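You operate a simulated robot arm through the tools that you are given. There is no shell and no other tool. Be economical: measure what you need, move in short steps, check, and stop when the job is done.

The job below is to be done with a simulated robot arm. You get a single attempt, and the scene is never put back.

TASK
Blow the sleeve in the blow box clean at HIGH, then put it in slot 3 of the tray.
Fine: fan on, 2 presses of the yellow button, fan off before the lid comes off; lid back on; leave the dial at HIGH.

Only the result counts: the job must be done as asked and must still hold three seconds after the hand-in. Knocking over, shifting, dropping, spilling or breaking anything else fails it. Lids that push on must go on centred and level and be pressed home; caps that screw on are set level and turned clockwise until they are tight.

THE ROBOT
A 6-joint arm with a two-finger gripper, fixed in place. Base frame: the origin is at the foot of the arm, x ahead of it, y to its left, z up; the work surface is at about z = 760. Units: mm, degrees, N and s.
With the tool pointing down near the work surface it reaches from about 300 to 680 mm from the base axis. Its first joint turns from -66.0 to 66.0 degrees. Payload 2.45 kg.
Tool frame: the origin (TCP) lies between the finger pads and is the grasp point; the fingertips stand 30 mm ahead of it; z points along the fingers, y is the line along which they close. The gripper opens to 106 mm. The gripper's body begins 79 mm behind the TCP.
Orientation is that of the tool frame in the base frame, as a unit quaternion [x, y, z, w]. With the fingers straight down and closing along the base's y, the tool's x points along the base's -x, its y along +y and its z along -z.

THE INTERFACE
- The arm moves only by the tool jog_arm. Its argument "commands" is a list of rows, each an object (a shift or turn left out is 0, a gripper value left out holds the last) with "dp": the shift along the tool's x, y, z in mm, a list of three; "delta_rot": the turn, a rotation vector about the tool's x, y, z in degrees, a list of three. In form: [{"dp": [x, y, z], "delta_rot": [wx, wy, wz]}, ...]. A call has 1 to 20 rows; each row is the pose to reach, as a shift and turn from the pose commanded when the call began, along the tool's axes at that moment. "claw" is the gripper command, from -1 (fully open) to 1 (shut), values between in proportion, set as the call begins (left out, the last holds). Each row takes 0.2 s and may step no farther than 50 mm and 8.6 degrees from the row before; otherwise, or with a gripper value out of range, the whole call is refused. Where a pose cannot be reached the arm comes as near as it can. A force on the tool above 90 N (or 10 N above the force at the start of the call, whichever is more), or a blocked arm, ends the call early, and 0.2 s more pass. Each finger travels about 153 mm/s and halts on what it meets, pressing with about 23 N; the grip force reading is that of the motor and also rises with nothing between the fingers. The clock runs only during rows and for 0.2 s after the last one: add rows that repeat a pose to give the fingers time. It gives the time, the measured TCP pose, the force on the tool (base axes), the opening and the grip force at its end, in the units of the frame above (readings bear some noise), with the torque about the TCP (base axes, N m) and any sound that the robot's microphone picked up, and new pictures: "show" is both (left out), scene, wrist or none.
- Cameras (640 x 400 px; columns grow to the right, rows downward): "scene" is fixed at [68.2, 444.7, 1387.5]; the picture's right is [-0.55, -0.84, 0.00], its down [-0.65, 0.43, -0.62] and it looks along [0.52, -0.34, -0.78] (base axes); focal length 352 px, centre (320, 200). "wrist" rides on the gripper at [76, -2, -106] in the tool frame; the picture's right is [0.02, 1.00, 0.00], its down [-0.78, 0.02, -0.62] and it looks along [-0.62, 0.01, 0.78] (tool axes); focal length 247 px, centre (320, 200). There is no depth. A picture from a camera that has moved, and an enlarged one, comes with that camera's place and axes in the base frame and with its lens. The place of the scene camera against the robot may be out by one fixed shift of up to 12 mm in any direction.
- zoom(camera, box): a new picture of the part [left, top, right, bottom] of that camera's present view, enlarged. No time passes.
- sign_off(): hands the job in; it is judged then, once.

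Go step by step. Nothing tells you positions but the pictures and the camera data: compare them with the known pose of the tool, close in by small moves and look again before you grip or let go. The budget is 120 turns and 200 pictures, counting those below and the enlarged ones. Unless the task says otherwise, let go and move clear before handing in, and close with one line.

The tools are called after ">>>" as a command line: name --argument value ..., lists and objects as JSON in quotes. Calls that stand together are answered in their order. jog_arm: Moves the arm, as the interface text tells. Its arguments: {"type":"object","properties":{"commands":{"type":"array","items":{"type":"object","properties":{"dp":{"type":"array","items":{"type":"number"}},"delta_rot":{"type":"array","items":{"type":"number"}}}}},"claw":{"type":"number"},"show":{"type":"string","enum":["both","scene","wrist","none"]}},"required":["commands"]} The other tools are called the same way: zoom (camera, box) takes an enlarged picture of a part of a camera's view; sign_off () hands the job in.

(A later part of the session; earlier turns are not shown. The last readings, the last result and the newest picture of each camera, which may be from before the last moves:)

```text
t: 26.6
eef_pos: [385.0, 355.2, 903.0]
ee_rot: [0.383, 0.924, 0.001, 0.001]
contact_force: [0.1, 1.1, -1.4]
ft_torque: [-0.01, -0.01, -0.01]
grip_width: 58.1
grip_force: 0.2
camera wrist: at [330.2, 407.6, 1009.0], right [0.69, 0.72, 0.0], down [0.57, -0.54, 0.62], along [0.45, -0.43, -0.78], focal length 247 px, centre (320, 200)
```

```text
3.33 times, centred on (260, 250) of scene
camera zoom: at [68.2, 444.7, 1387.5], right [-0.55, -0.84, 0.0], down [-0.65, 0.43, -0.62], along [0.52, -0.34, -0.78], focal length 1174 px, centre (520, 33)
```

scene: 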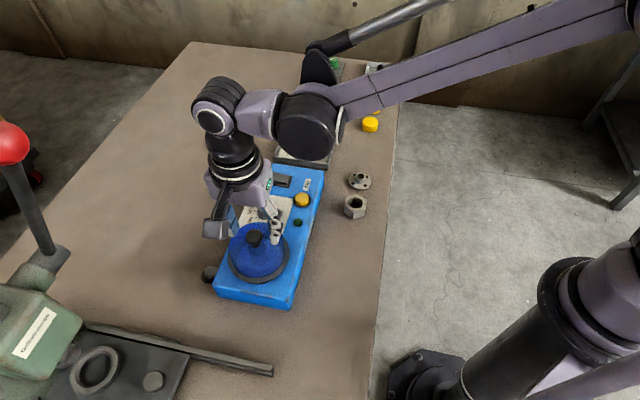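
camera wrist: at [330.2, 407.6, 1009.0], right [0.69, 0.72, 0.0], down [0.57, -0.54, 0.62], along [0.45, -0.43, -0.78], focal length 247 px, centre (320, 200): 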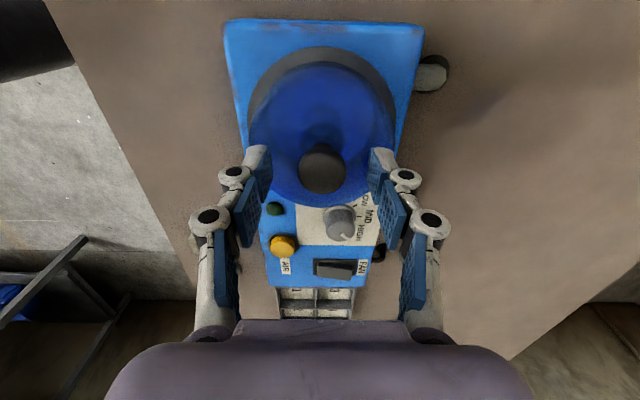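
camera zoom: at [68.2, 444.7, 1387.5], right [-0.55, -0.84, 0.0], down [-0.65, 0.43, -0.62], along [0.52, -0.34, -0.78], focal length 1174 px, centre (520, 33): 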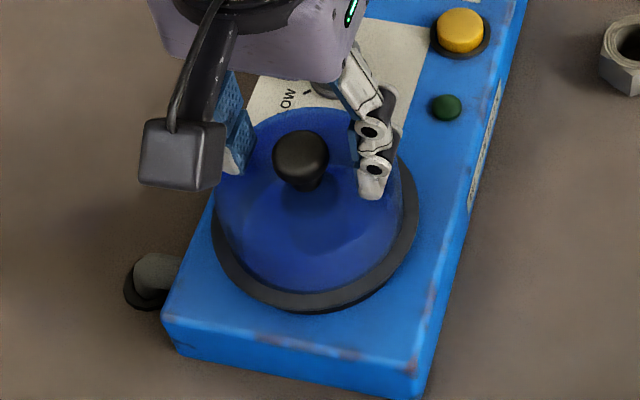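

>>> jog_arm --commands '[{"dp": [0, 0, -1]}, {"dp": [0, 0, -1]}, {"dp": [0, 0, -1]}]' --claw 1 --show "wrist"

>>> zoom --camera "scene" --box '[190, 190, 330, 310]'

```text
t: 27.4
eef_pos: [384.6, 354.8, 903.9]
ee_rot: [0.383, 0.924, 0.001, 0.001]
contact_force: [-0.3, -0.7, 0.2]
ft_torque: [0.0, -0.02, -0.01]
grip_width: 26.2
grip_force: 23.0
heard: snap
camera wrist: at [329.9, 407.3, 1010.6], right [0.69, 0.72, 0.0], down [0.57, -0.54, 0.62], along [0.45, -0.43, -0.78], focal length 247 px, centre (320, 200)
```

wrist: 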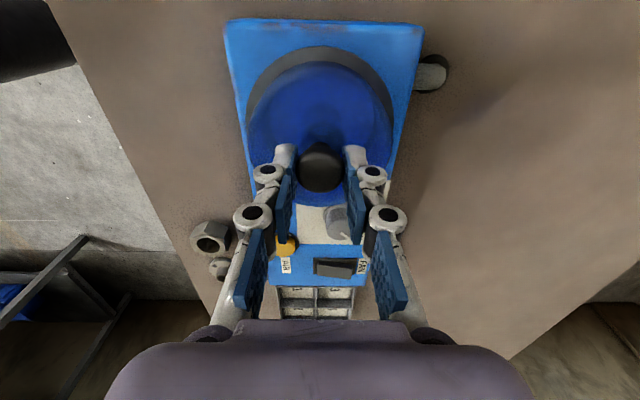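

```text
3.33 times, centred on (260, 250) of scene
camera zoom: at [68.2, 444.8, 1387.5], right [-0.55, -0.84, 0.0], down [-0.65, 0.43, -0.62], along [0.52, -0.34, -0.78], focal length 1174 px, centre (520, 33)
```

zoom: 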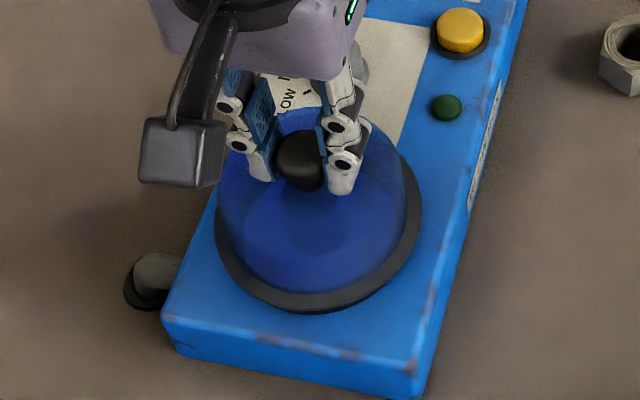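

Snap: the lid is unclipped and held. I lift it straight up and look inside.

>>> jog_arm --commands '[{"dp": [0, 0, -10]}, {"dp": [0, 0, -30]}, {"dp": [0, 0, -60]}, {"dp": [0, 0, -90]}, {"dp": [0, 0, -100]}, {"dp": [0, 0, -100]}]' --show "both"

>>> zoom --camera "scene" --box '[190, 170, 330, 310]'

```text
t: 28.8
eef_pos: [384.8, 355.0, 1004.6]
ee_rot: [0.382, 0.924, 0.001, 0.001]
contact_force: [-0.3, 0.2, -1.7]
ft_torque: [0.03, 0.01, -0.01]
grip_width: 26.2
grip_force: 22.9
camera wrist: at [329.3, 406.7, 1110.6], right [0.69, 0.72, 0.0], down [0.57, -0.54, 0.62], along [0.45, -0.43, -0.78], focal length 247 px, centre (320, 200)
```

scene: 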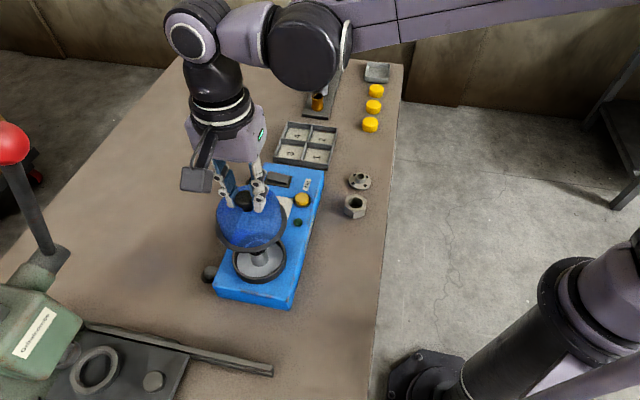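
wrist: 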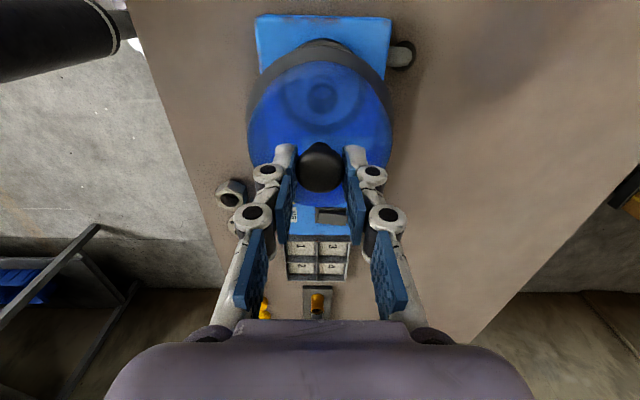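

```text
2.86 times, centred on (260, 240) of scene
camera zoom: at [68.2, 444.8, 1387.5], right [-0.55, -0.84, 0.0], down [-0.65, 0.43, -0.62], along [0.52, -0.34, -0.78], focal length 1006 px, centre (491, 86)
```

zoom: 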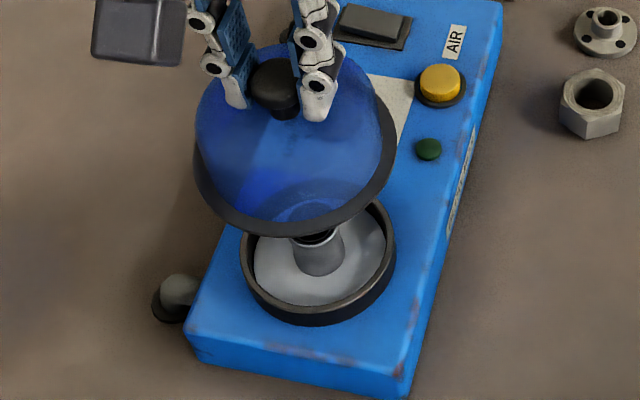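

The lid is held level; the sleeve stands on a platform inside the ring seat. I carry the lid to the free strip between the box and the near table edge.

>>> jog_arm --commands '[{"dp": [-5, -30, 0]}, {"dp": [-12, -65, 0]}, {"dp": [-19, -100, 0]}, {"dp": [-25, -135, 0]}, {"dp": [-28, -151, 0]}, {"dp": [-28, -151, 0]}]' --show "both"

>>> zoom --camera "scene" --box '[200, 170, 400, 400]'

```text
t: 30.2
eef_pos: [296.7, 227.3, 1004.8]
ee_rot: [0.382, 0.924, 0.001, 0.001]
contact_force: [0.5, -1.0, -1.4]
ft_torque: [-0.01, 0.0, 0.02]
grip_width: 26.2
grip_force: 23.2
camera wrist: at [243.1, 279.3, 1111.4], right [0.69, 0.72, 0.0], down [0.57, -0.54, 0.62], along [0.45, -0.43, -0.78], focal length 247 px, centre (320, 200)
```

scene: 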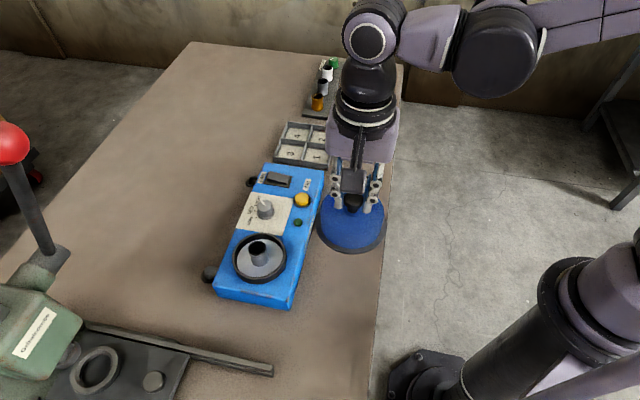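
wrist: 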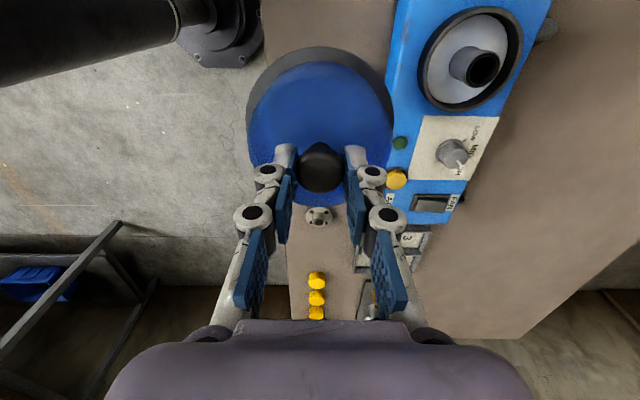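

```text
1.74 times, centred on (300, 285) of scene
camera zoom: at [68.2, 444.7, 1387.5], right [-0.55, -0.84, 0.0], down [-0.65, 0.43, -0.62], along [0.52, -0.34, -0.78], focal length 612 px, centre (355, 52)
```

zoom: 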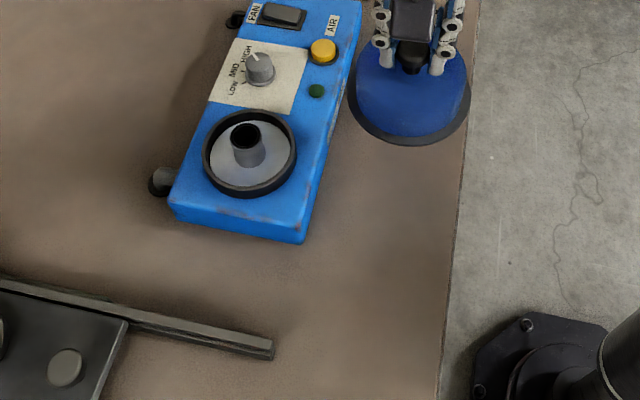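

There is about 9 mm to the edge side and 25 mm to the box side, so I shift 8 mm toward the box and lower.

>>> jog_arm --commands '[{"dp": [0, 8, 10]}, {"dp": [0, 8, 50]}, {"dp": [0, 8, 90]}, {"dp": [0, 8, 125]}, {"dp": [0, 8, 140]}, {"dp": [0, 8, 140]}]' --show "both"

>>> zoom --camera "scene" --box '[260, 170, 420, 300]'

```text
t: 31.6
eef_pos: [305.1, 234.0, 863.0]
ee_rot: [0.383, 0.924, 0.001, 0.0]
contact_force: [-1.5, -0.1, -1.2]
ft_torque: [-0.01, -0.01, 0.0]
grip_width: 26.3
grip_force: 23.0
camera wrist: at [249.7, 286.3, 969.2], right [0.69, 0.72, 0.0], down [0.57, -0.54, 0.62], along [0.45, -0.43, -0.78], focal length 247 px, centre (320, 200)
```

scene: 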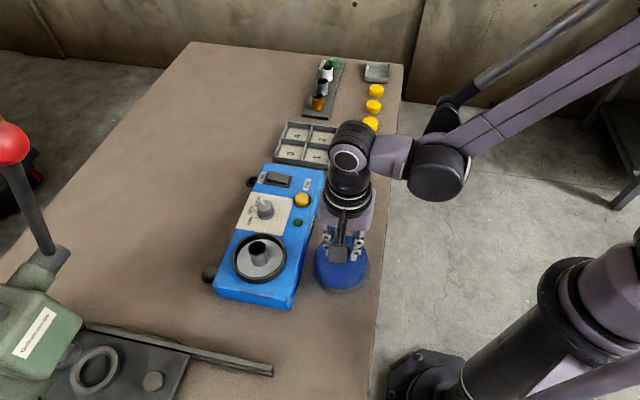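
wrist: 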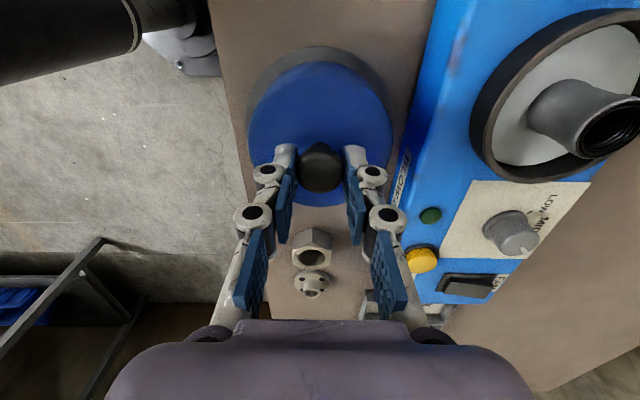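

```text
3.08 times, centred on (340, 235) of scene
camera zoom: at [68.2, 444.7, 1387.5], right [-0.55, -0.84, 0.0], down [-0.65, 0.43, -0.62], along [0.52, -0.34, -0.78], focal length 1084 px, centre (258, 92)
```

zoom: 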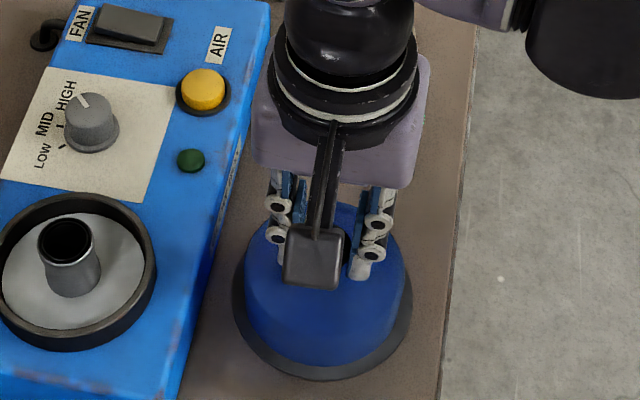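

Well centred in the strip. I lower in small steps until it lands.

>>> jog_arm --commands '[{"dp": [0, 0, 3]}, {"dp": [0, 0, 6]}, {"dp": [0, 0, 8]}]' --show "none"

```text
t: 32.4
eef_pos: [305.5, 232.4, 854.9]
ee_rot: [0.382, 0.924, 0.001, 0.001]
contact_force: [-0.8, -0.2, -1.8]
ft_torque: [0.0, -0.02, 0.01]
grip_width: 26.2
grip_force: 23.1
```

>>> jog_arm --commands '[{"dp": [0, 0, 2]}, {"dp": [0, 0, 4]}, {"dp": [0, 0, 6]}]' --show "none"

```text
t: 33.2
eef_pos: [304.8, 233.8, 850.9]
ee_rot: [0.382, 0.924, 0.001, 0.001]
contact_force: [-0.1, -0.3, -0.9]
ft_torque: [-0.06, -0.01, -0.01]
grip_width: 26.0
grip_force: 22.6
```

>>> jog_arm --commands '[{"dp": [0, 0, 1]}, {"dp": [0, 0, 2]}, {"dp": [0, 0, 3]}]' --show "scene"

>>> zoom --camera "scene" --box '[290, 200, 400, 310]'

```text
t: 34.0
eef_pos: [305.5, 233.8, 847.4]
ee_rot: [0.383, 0.924, 0.001, 0.001]
contact_force: [0.8, 0.6, -1.2]
ft_torque: [-0.04, -0.01, 0.01]
grip_width: 26.4
grip_force: 23.4
```

scene: 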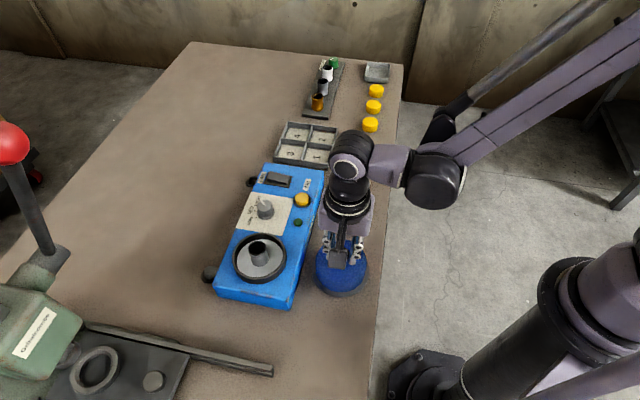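

```text
3.64 times, centred on (345, 255) of scene
camera zoom: at [68.2, 444.7, 1387.5], right [-0.55, -0.84, 0.0], down [-0.65, 0.43, -0.62], along [0.52, -0.34, -0.78], focal length 1281 px, centre (229, 0)
```

zoom: 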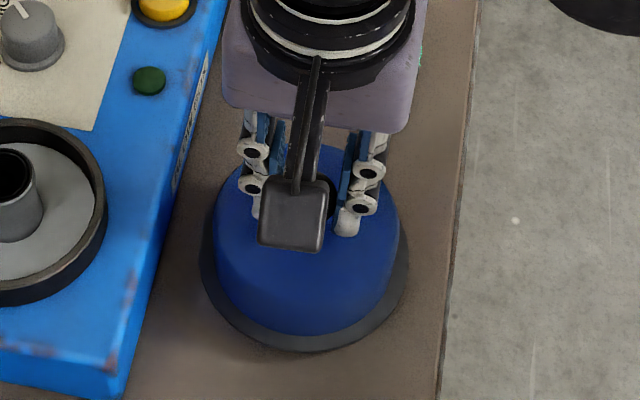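

Not yet landed; continuing down.

>>> jog_arm --commands '[{"dp": [0, 0, 1.5]}, {"dp": [0, 0, 3]}, {"dp": [0, 0, 4]}]' --show "none"

```text
t: 34.8
eef_pos: [304.0, 233.7, 844.7]
ee_rot: [0.383, 0.924, 0.001, 0.0]
contact_force: [1.1, 0.7, -2.5]
ft_torque: [-0.01, -0.01, 0.02]
grip_width: 25.8
grip_force: 23.2
```

>>> jog_arm --commands '[{"dp": [0, 0, 1.5]}, {"dp": [0, 0, 3]}, {"dp": [0, 0, 4]}]' --show "none"

```text
t: 35.6
eef_pos: [304.8, 234.3, 839.7]
ee_rot: [0.382, 0.924, 0.002, 0.0]
contact_force: [0.2, 0.4, -1.0]
ft_torque: [0.0, 0.06, 0.0]
grip_width: 26.2
grip_force: 23.1
```

>>> jog_arm --commands '[{"dp": [0, 0, 1.5]}, {"dp": [0, 0, 3]}, {"dp": [0, 0, 4]}]' --show "none"

>>> zoom --camera "scene" --box '[290, 200, 400, 310]'

```text
t: 36.4
eef_pos: [303.1, 233.3, 835.9]
ee_rot: [0.383, 0.924, 0.002, 0.0]
contact_force: [-0.2, 0.3, -0.8]
ft_torque: [-0.01, -0.02, 0.01]
grip_width: 26.3
grip_force: 23.0
```

```text
3.64 times, centred on (345, 255) of scene
camera zoom: at [68.2, 444.7, 1387.5], right [-0.55, -0.84, 0.0], down [-0.65, 0.43, -0.62], along [0.52, -0.34, -0.78], focal length 1281 px, centre (229, 0)
```

zoom: 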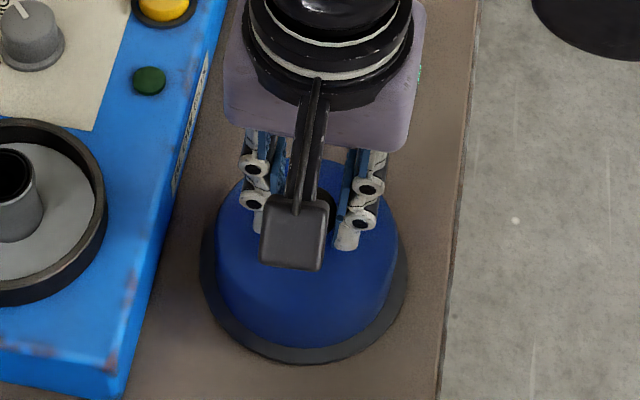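

>>> jog_arm --commands '[{"dp": [0, 0, 1.5]}, {"dp": [0, 0, 3]}, {"dp": [0, 0, 4]}]' --show "none"

>>> zoom --camera "scene" --box '[290, 200, 400, 310]'

```text
t: 37.2
eef_pos: [303.7, 233.9, 832.1]
ee_rot: [0.382, 0.924, 0.001, 0.0]
contact_force: [-0.9, 1.6, 23.6]
ft_torque: [0.01, 0.0, 0.02]
grip_width: 25.8
grip_force: 22.7
```

```text
3.64 times, centred on (345, 255) of scene
camera zoom: at [67.9, 444.6, 1387.6], right [-0.55, -0.84, 0.0], down [-0.65, 0.43, -0.62], along [0.52, -0.34, -0.78], focal length 1281 px, centre (229, 0)
```

zoom: 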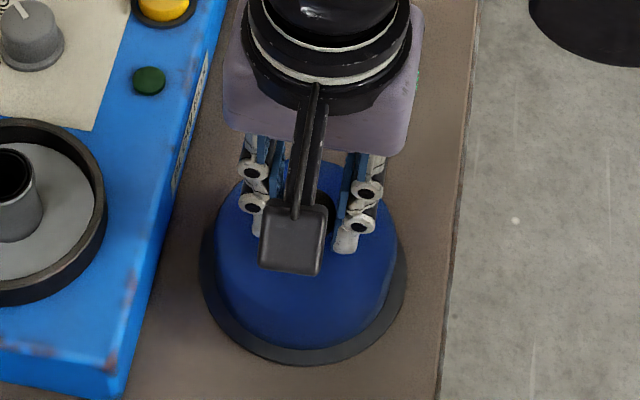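

Landed, with TCP at about 832. I ease the pressure, open and rise straight up.

>>> jog_arm --commands '[{"dp": [0, 0, -1.5]}, {"dp": [0, 0, -1.5]}]' --show "none"

>>> jog_arm --commands '[{"dp": [0, 0, 0]}, {"dp": [0, 0, 0]}, {"dp": [0, 0, -20]}, {"dp": [0, 0, -60]}, {"dp": [0, 0, -110]}, {"dp": [0, 0, -130]}, {"dp": [0, 0, -130]}]' --claw -0.1 --show "both"

```text
t: 37.8
eef_pos: [304.7, 233.2, 833.0]
ee_rot: [0.383, 0.924, 0.001, 0.0]
contact_force: [0.6, -0.5, -1.1]
ft_torque: [0.04, 0.01, 0.06]
grip_width: 26.3
grip_force: 23.0
```

```text
t: 39.4
eef_pos: [302.1, 235.9, 965.3]
ee_rot: [0.383, 0.924, 0.001, 0.001]
contact_force: [0.8, 1.2, 0.2]
ft_torque: [0.03, -0.01, -0.02]
grip_width: 58.1
grip_force: 0.1
camera wrist: at [247.6, 286.0, 1071.7], right [0.69, 0.72, 0.0], down [0.57, -0.54, 0.62], along [0.45, -0.43, -0.78], focal length 247 px, centre (320, 200)
```

scene: 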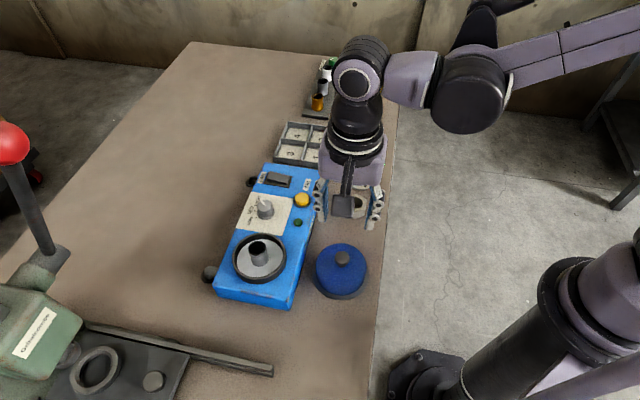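
wrist: 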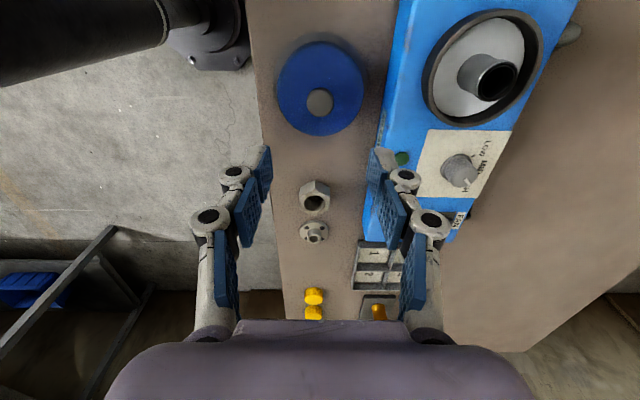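

The lid stands safely on the table. Now I move over the sleeve.

>>> jog_arm --commands '[{"dp": [7, 36, 0]}, {"dp": [14, 72, 0]}, {"dp": [21, 108, 0]}, {"dp": [28, 145, 0]}, {"dp": [28, 145, 0]}]' --show "both"

>>> zoom --camera "wrist" --box '[220, 20, 420, 200]'

>>> zoom --camera "scene" --box '[200, 190, 320, 310]'

```text
t: 40.6
eef_pos: [387.5, 358.3, 965.9]
ee_rot: [0.383, 0.924, 0.0, 0.0]
contact_force: [0.3, -0.2, 0.3]
ft_torque: [0.03, -0.01, -0.01]
grip_width: 58.3
grip_force: 0.0
camera wrist: at [332.3, 410.4, 1071.2], right [0.69, 0.72, 0.0], down [0.57, -0.54, 0.62], along [0.45, -0.43, -0.78], focal length 247 px, centre (320, 200)
```

scene: 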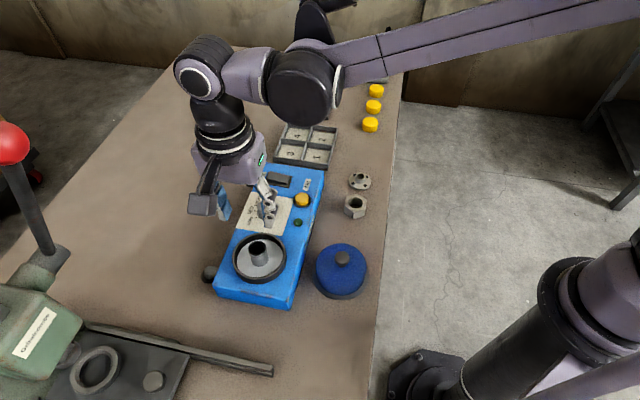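
wrist: 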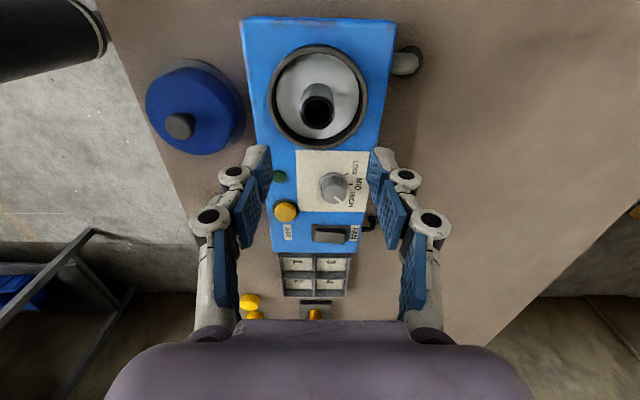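

```text
2.22 times, centred on (320, 110) of wrist
camera zoom: at [332.3, 410.4, 1071.2], right [0.69, 0.72, 0.0], down [0.57, -0.54, 0.62], along [0.45, -0.43, -0.78], focal length 549 px, centre (320, 400)
```

zoom: 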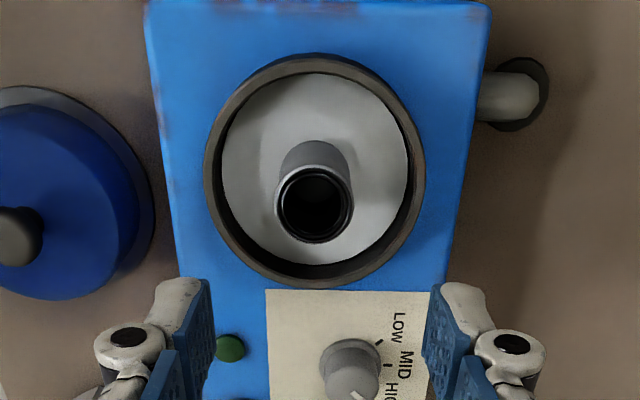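

```text
3.33 times, centred on (260, 250) of scene
camera zoom: at [68.2, 444.8, 1387.5], right [-0.55, -0.84, 0.0], down [-0.65, 0.43, -0.62], along [0.52, -0.34, -0.78], focal length 1174 px, centre (520, 33)
```

zoom: 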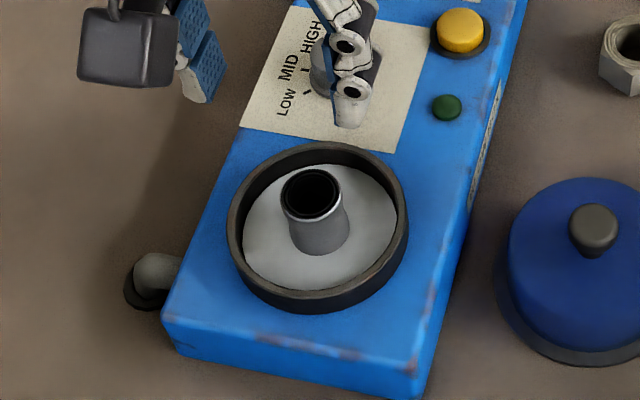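

The sleeve stands at the ring centre, with its top at z≈852. I descend to grip its upper 18 mm.

>>> jog_arm --commands '[{"dp": [0, 0, 40]}, {"dp": [0, 0, 70]}, {"dp": [0, 0, 92]}, {"dp": [0, 0, 92]}]' --show "both"

>>> zoom --camera "scene" --box '[200, 190, 320, 310]'

```text
t: 41.6
eef_pos: [387.2, 353.1, 871.0]
ee_rot: [0.382, 0.924, 0.001, 0.0]
contact_force: [-0.7, 0.6, 0.5]
ft_torque: [-0.05, 0.0, 0.02]
grip_width: 58.2
grip_force: 0.0
camera wrist: at [332.6, 405.3, 977.2], right [0.69, 0.72, 0.0], down [0.57, -0.54, 0.62], along [0.45, -0.43, -0.78], focal length 247 px, centre (320, 200)
```

scene: 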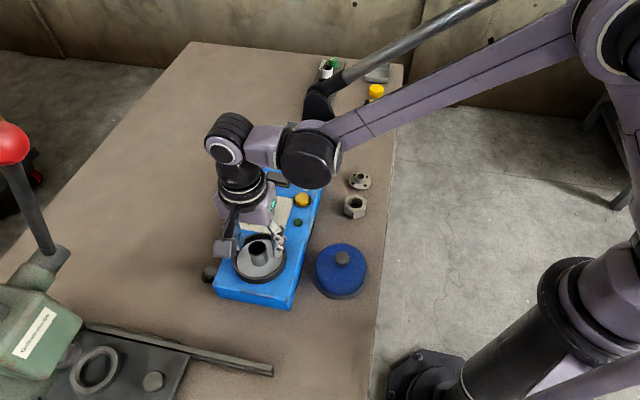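
wrist: 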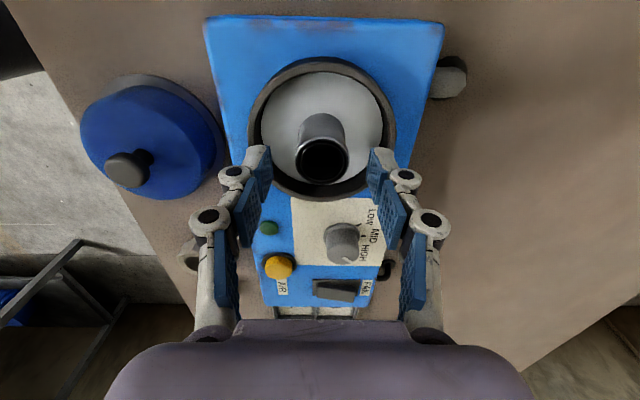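

```text
3.33 times, centred on (260, 250) of scene
camera zoom: at [68.2, 444.7, 1387.5], right [-0.55, -0.84, 0.0], down [-0.65, 0.43, -0.62], along [0.52, -0.34, -0.78], focal length 1174 px, centre (520, 33)
```

zoom: 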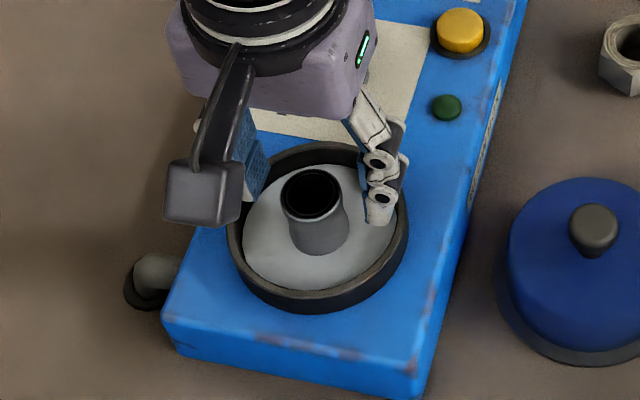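

>>> jog_arm --commands '[{"dp": [0, 0, 6]}, {"dp": [0, 0, 12]}, {"dp": [0, 0, 14]}]' --show "none"

>>> jog_arm --commands '[{"dp": [0, 0, 0]}, {"dp": [0, 0, 0]}, {"dp": [0, 0, 0]}]' --claw 1 --show "both"

>>> zoom --camera "scene" --box '[200, 190, 320, 310]'

```text
t: 42.4
eef_pos: [388.1, 354.7, 857.8]
ee_rot: [0.383, 0.924, 0.001, 0.0]
contact_force: [0.1, -0.2, 0.4]
ft_torque: [-0.01, -0.02, 0.02]
grip_width: 58.3
grip_force: 0.0
```

```text
t: 43.2
eef_pos: [387.5, 355.3, 856.4]
ee_rot: [0.382, 0.924, 0.001, 0.0]
contact_force: [0.0, 0.5, -0.5]
ft_torque: [0.02, -0.03, -0.03]
grip_width: 30.9
grip_force: 23.5
camera wrist: at [332.3, 406.8, 962.6], right [0.69, 0.72, 0.0], down [0.57, -0.54, 0.62], along [0.45, -0.43, -0.78], focal length 247 px, centre (320, 200)
```

scene: 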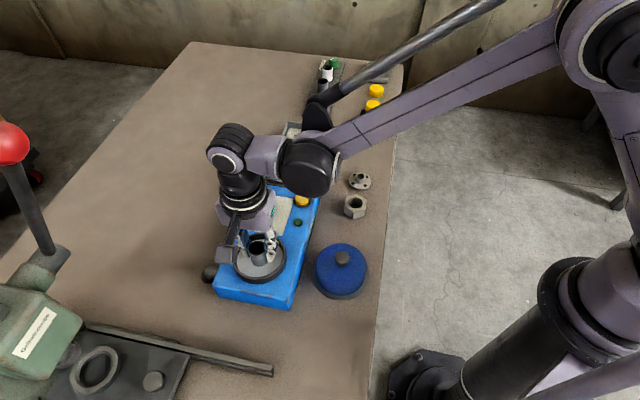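
wrist: 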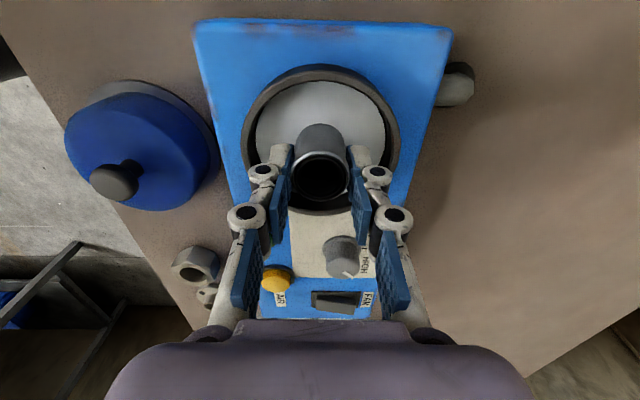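

```text
3.33 times, centred on (260, 250) of scene
camera zoom: at [68.2, 444.8, 1387.5], right [-0.55, -0.84, 0.0], down [-0.65, 0.43, -0.62], along [0.52, -0.34, -0.78], focal length 1174 px, centre (520, 33)
```

zoom: 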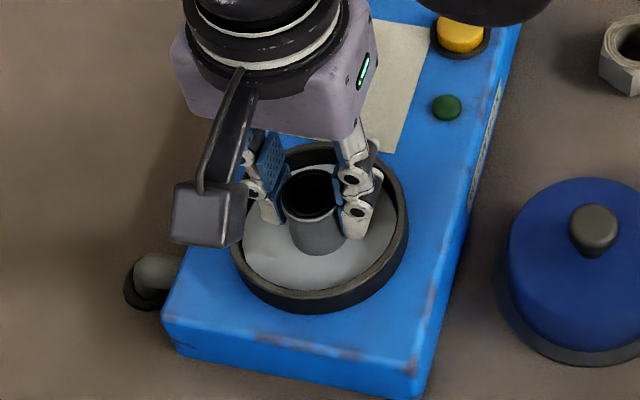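

The sleeve is held. I lift it out and carry it along the box axis to above tray slot 3, at about (636,150).

>>> jog_arm --commands '[{"dp": [0, 0, -20]}, {"dp": [0, 0, -60]}, {"dp": [-15, 2, -80]}, {"dp": [-55, 6, -80]}, {"dp": [-100, 10, -80]}, {"dp": [-145, 15, -80]}, {"dp": [-190, 20, -80]}, {"dp": [-235, 25, -80]}, {"dp": [-280, 31, -80]}, {"dp": [-310, 31, -80]}, {"dp": [-310, 31, -80]}]' --show "both"

>>> zoom --camera "scene" --box '[230, 60, 350, 190]'

>>> zoom --camera "wrist" --box '[240, 60, 400, 200]'

```text
t: 45.6
eef_pos: [629.7, 158.6, 938.0]
ee_rot: [0.382, 0.924, 0.001, 0.001]
contact_force: [0.5, 0.1, -0.8]
ft_torque: [0.02, -0.01, -0.03]
grip_width: 31.0
grip_force: 23.0
camera wrist: at [574.4, 210.9, 1043.6], right [0.69, 0.72, 0.0], down [0.57, -0.54, 0.62], along [0.45, -0.43, -0.78], focal length 247 px, centre (320, 200)
```

scene: 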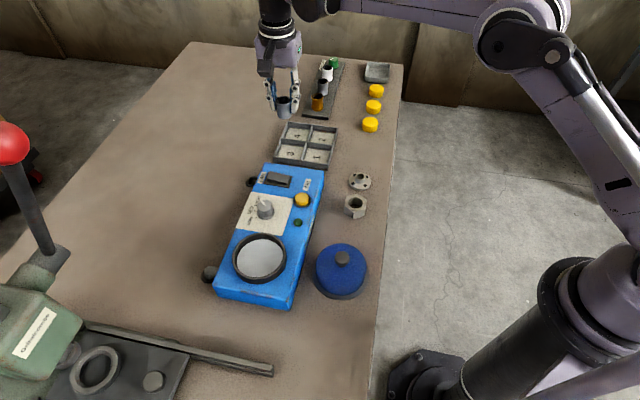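
wrist: 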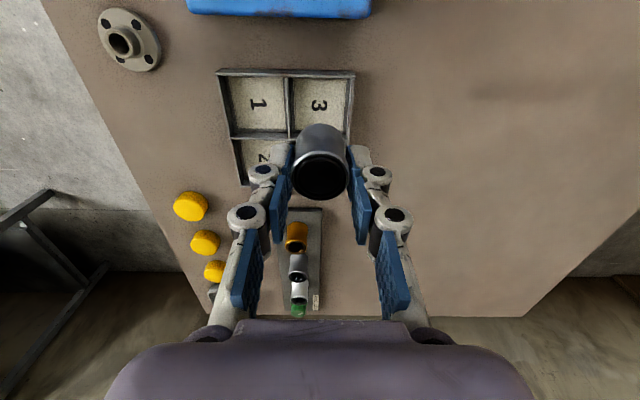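

```text
3.08 times, centred on (290, 125) of scene
camera zoom: at [68.3, 444.7, 1387.5], right [-0.55, -0.84, 0.0], down [-0.65, 0.43, -0.62], along [0.52, -0.34, -0.78], focal length 1084 px, centre (412, 431)
```

zoom: 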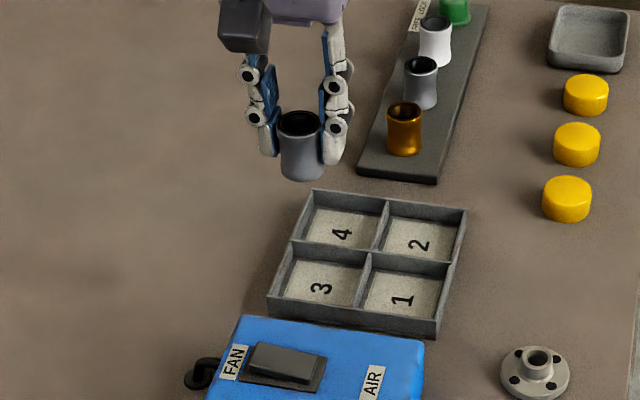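

```text
2.86 times, centred on (320, 130) of wrist
camera zoom: at [574.4, 210.9, 1043.6], right [0.69, 0.72, 0.0], down [0.57, -0.54, 0.62], along [0.45, -0.43, -0.78], focal length 706 px, centre (320, 400)
```

zoom: 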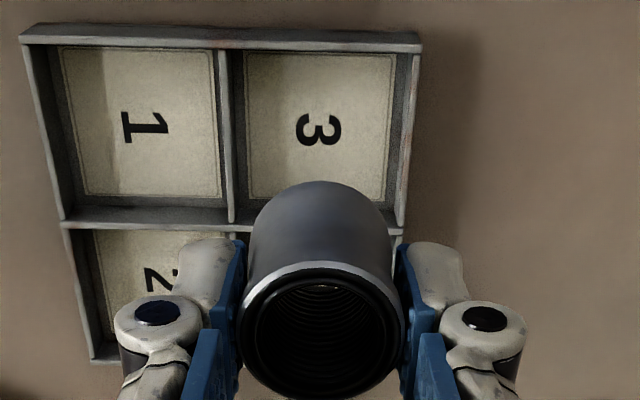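

The tray is aligned with the tool, and slot 3's centre is about 11 mm further along. I shift and lower partway.

>>> jog_arm --commands '[{"dp": [-11, -1, 20]}, {"dp": [-11, -1, 60]}, {"dp": [-11, -1, 95]}, {"dp": [-11, -1, 105]}, {"dp": [-11, -1, 105]}]' --show "both"

>>> zoom --camera "scene" --box '[240, 90, 350, 190]'

>>> zoom --camera "wrist" --box '[220, 20, 420, 200]'

```text
t: 46.8
eef_pos: [635.4, 151.4, 830.8]
ee_rot: [0.383, 0.924, 0.001, 0.0]
contact_force: [0.4, 0.5, -1.6]
ft_torque: [-0.01, 0.01, 0.01]
grip_width: 30.8
grip_force: 22.9
camera wrist: at [580.6, 203.0, 937.6], right [0.69, 0.72, 0.0], down [0.57, -0.54, 0.62], along [0.45, -0.43, -0.78], focal length 247 px, centre (320, 200)
```

scene: 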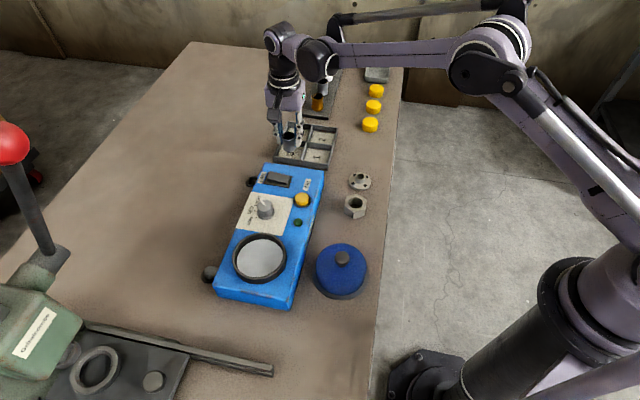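
wrist: 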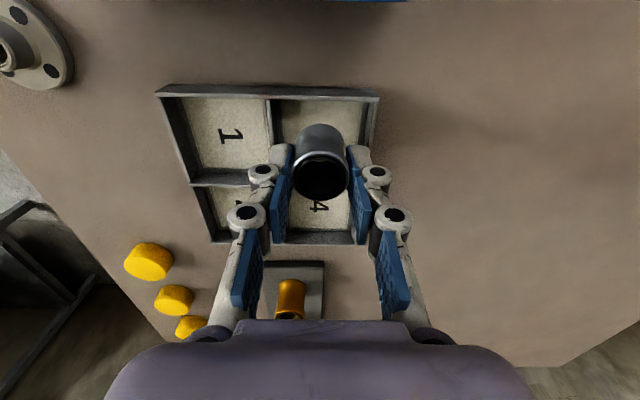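

```text
4.00 times, centred on (295, 140) of scene
camera zoom: at [68.2, 444.7, 1387.5], right [-0.55, -0.84, 0.0], down [-0.65, 0.43, -0.62], along [0.52, -0.34, -0.78], focal length 1409 px, centre (420, 440)
```

zoom: 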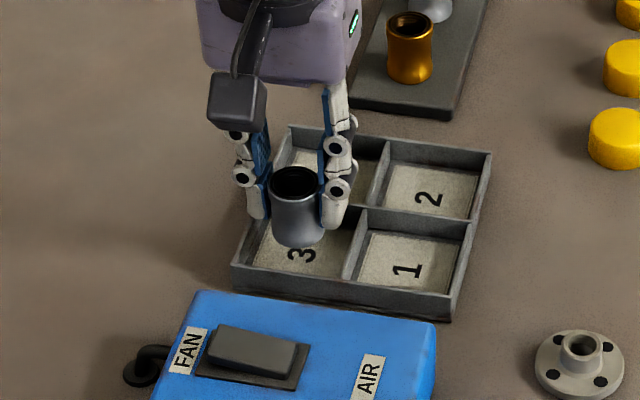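

```text
2.22 times, centred on (320, 110) of wrist
camera zoom: at [580.6, 203.0, 937.6], right [0.69, 0.72, 0.0], down [0.57, -0.54, 0.62], along [0.45, -0.43, -0.78], focal length 549 px, centre (320, 400)
```

zoom: 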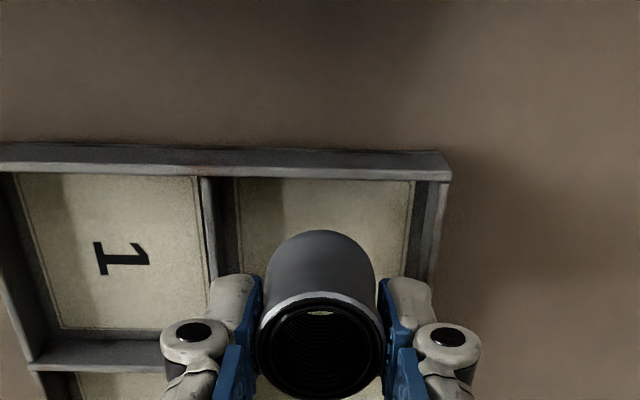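

Centred over slot 3. I lower to contact.

>>> jog_arm --commands '[{"dp": [0, 0, 6]}, {"dp": [0, 0, 11]}, {"dp": [0, 0, 15]}]' --show "none"

>>> zoom --camera "scene" --box '[240, 90, 350, 190]'

```text
t: 47.6
eef_pos: [635.2, 150.2, 817.0]
ee_rot: [0.383, 0.924, 0.001, 0.0]
contact_force: [-0.6, -0.4, -1.9]
ft_torque: [0.0, -0.02, -0.01]
grip_width: 31.1
grip_force: 22.9
```

```text
4.00 times, centred on (295, 140) of scene
camera zoom: at [68.2, 444.7, 1387.5], right [-0.55, -0.84, 0.0], down [-0.65, 0.43, -0.62], along [0.52, -0.34, -0.78], focal length 1409 px, centre (420, 440)
```

zoom: 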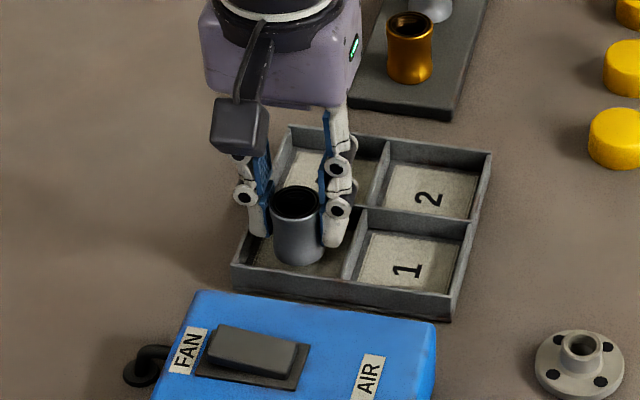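

>>> jog_arm --commands '[{"dp": [0, 0, 2]}, {"dp": [0, 0, 4]}, {"dp": [0, 0, 6]}]' --show "none"

```text
t: 48.4
eef_pos: [634.8, 151.5, 810.4]
ee_rot: [0.382, 0.924, 0.0, 0.001]
contact_force: [-0.5, 0.1, -1.3]
ft_torque: [0.02, -0.02, -0.02]
grip_width: 31.2
grip_force: 22.9
```

>>> jog_arm --commands '[{"dp": [0, 0, 1.5]}, {"dp": [0, 0, 3]}, {"dp": [0, 0, 4.5]}]' --show "none"

>>> zoom --camera "scene" --box '[240, 90, 350, 190]'

```text
t: 49.2
eef_pos: [636.0, 152.0, 806.0]
ee_rot: [0.383, 0.924, 0.0, 0.0]
contact_force: [-0.3, 0.4, -1.8]
ft_torque: [-0.02, -0.02, 0.01]
grip_width: 31.1
grip_force: 23.6
```

```text
4.00 times, centred on (295, 140) of scene
camera zoom: at [68.2, 444.7, 1387.5], right [-0.55, -0.84, 0.0], down [-0.65, 0.43, -0.62], along [0.52, -0.34, -0.78], focal length 1409 px, centre (420, 440)
```

zoom: 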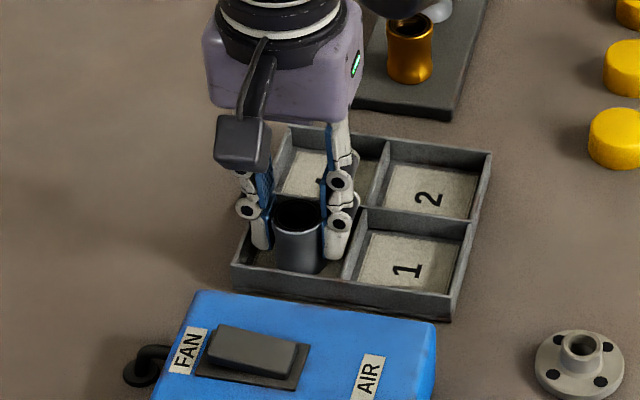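

>>> jog_arm --commands '[{"dp": [0, 0, 1.5]}, {"dp": [0, 0, 3]}, {"dp": [0, 0, 4]}]' --show "none"

>>> zoom --camera "scene" --box '[240, 90, 350, 190]'

```text
t: 50.0
eef_pos: [635.1, 149.9, 804.0]
ee_rot: [0.383, 0.924, 0.001, 0.0]
contact_force: [3.2, 0.5, 15.3]
ft_torque: [0.08, -0.05, -0.02]
grip_width: 30.8
grip_force: 23.0
```

```text
4.00 times, centred on (295, 140) of scene
camera zoom: at [67.9, 444.7, 1387.5], right [-0.55, -0.84, 0.0], down [-0.65, 0.43, -0.62], along [0.52, -0.34, -0.78], focal length 1409 px, centre (420, 440)
```

zoom: 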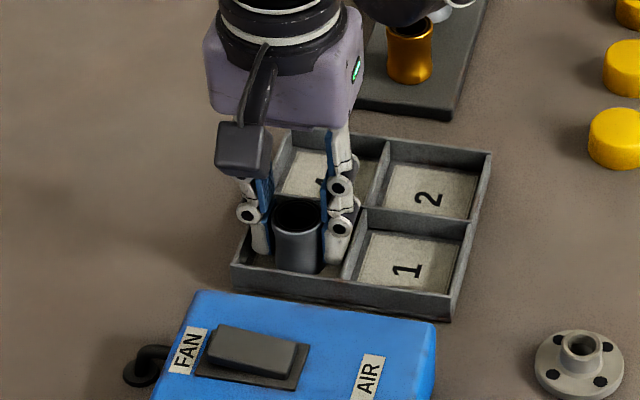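

Landed. I ease off, open only slightly and rise straight up.

>>> jog_arm --commands '[{"dp": [0, 0, -0.8]}, {"dp": [0, 0, -0.8]}]' --show "none"

>>> jog_arm --commands '[{"dp": [0, 0, 0]}, {"dp": [0, 0, 0]}]' --claw 0.32 --show "none"

>>> zoom --camera "scene" --box '[240, 90, 350, 190]'

```text
t: 50.6
eef_pos: [635.4, 150.6, 803.3]
ee_rot: [0.383, 0.924, 0.0, -0.001]
contact_force: [-0.4, -0.2, 0.2]
ft_torque: [0.0, 0.03, 0.02]
grip_width: 31.0
grip_force: 23.0
```

```text
t: 51.2
eef_pos: [634.9, 151.7, 803.9]
ee_rot: [0.383, 0.924, 0.001, 0.0]
contact_force: [1.4, 0.8, -0.8]
ft_torque: [0.0, -0.05, 0.0]
grip_width: 35.1
grip_force: 0.2
```

```text
4.00 times, centred on (295, 140) of scene
camera zoom: at [68.2, 444.8, 1387.5], right [-0.55, -0.84, 0.0], down [-0.65, 0.43, -0.62], along [0.52, -0.34, -0.78], focal length 1409 px, centre (420, 440)
```

zoom: 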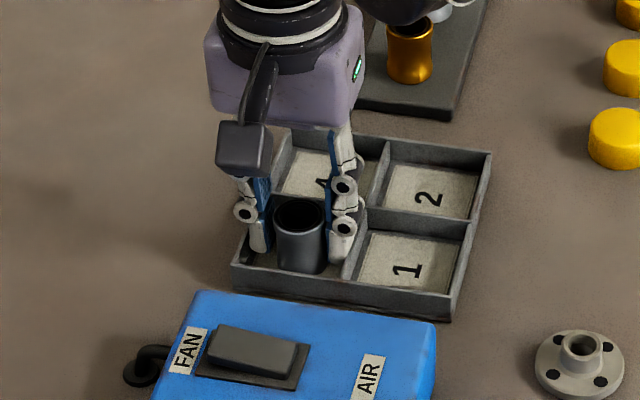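

Released without contact. I rise and go back toward the lid.

>>> jog_arm --commands '[{"dp": [0, 0, -15]}, {"dp": [0, 0, -50]}, {"dp": [0, 0, -100]}, {"dp": [0, 0, -140]}, {"dp": [0, 0, -160]}, {"dp": [0, 0, -160]}]' --show "both"

>>> zoom --camera "scene" --box '[240, 90, 350, 190]'

```text
t: 52.6
eef_pos: [638.4, 147.1, 964.7]
ee_rot: [0.383, 0.924, 0.001, 0.001]
contact_force: [0.4, 0.4, -0.2]
ft_torque: [-0.01, 0.01, -0.02]
grip_width: 36.1
grip_force: 0.0
camera wrist: at [583.2, 200.4, 1070.6], right [0.69, 0.72, 0.0], down [0.57, -0.54, 0.62], along [0.45, -0.43, -0.78], focal length 247 px, centre (320, 200)
```

scene: 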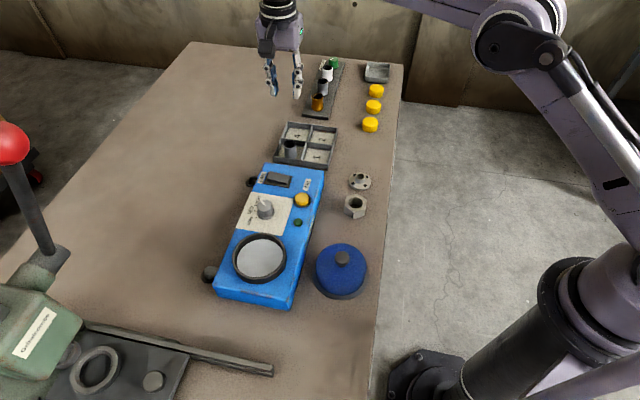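
wrist: 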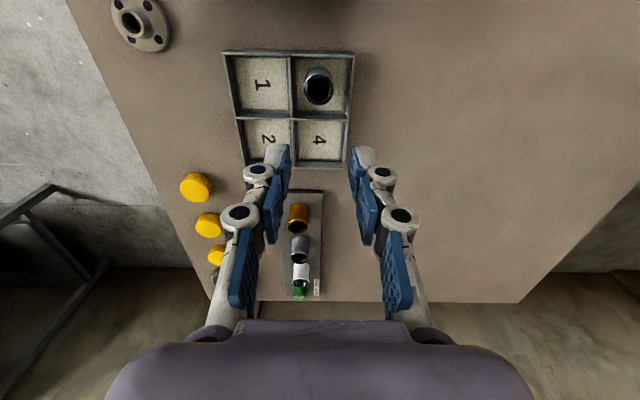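

```text
4.00 times, centred on (295, 140) of scene
camera zoom: at [68.2, 444.7, 1387.5], right [-0.55, -0.84, 0.0], down [-0.65, 0.43, -0.62], along [0.52, -0.34, -0.78], focal length 1409 px, centre (420, 440)
```

zoom: 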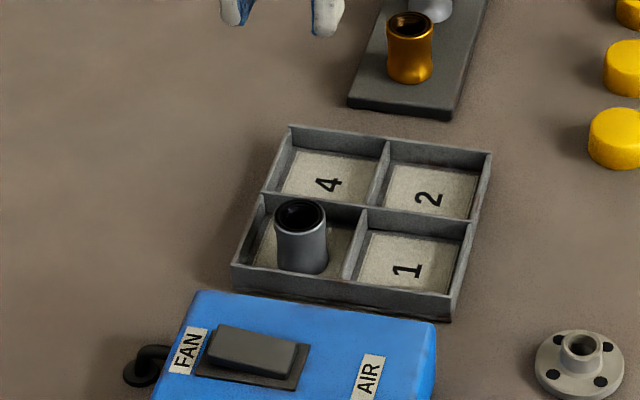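

The sleeve stands in slot 3. Back to the lid, at about (304,234).

>>> jog_arm --commands '[{"dp": [35, -20, 0]}, {"dp": [75, -44, 0]}, {"dp": [115, -68, 0]}, {"dp": [155, -92, 0]}, {"dp": [195, -116, 0]}, {"dp": [235, -140, 0]}, {"dp": [270, -161, 0]}, {"dp": [293, -175, 0]}, {"dp": [293, -175, 0]}]' --claw -0.1 --show "wrist"

>>> zoom --camera "wrist" --box '[220, 20, 420, 200]'

```text
t: 54.6
eef_pos: [304.8, 235.4, 962.0]
ee_rot: [0.383, 0.924, 0.001, 0.001]
contact_force: [-0.5, 0.6, 0.0]
ft_torque: [0.03, 0.0, 0.0]
grip_width: 58.5
grip_force: 0.0
camera wrist: at [249.2, 287.0, 1067.7], right [0.69, 0.72, 0.0], down [0.57, -0.54, 0.62], along [0.45, -0.43, -0.78], focal length 247 px, centre (320, 200)
```

wrist: 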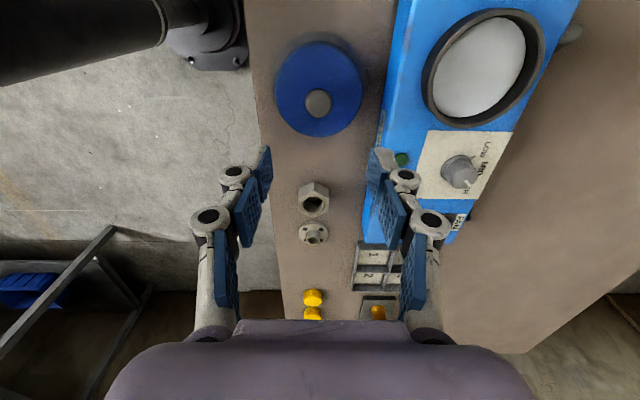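

```text
2.22 times, centred on (320, 110) of wrist
camera zoom: at [249.2, 287.0, 1067.7], right [0.69, 0.72, 0.0], down [0.57, -0.54, 0.62], along [0.45, -0.43, -0.78], focal length 549 px, centre (320, 400)
```

zoom: 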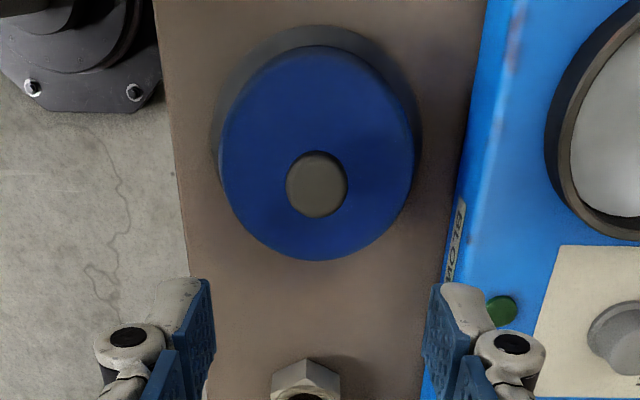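

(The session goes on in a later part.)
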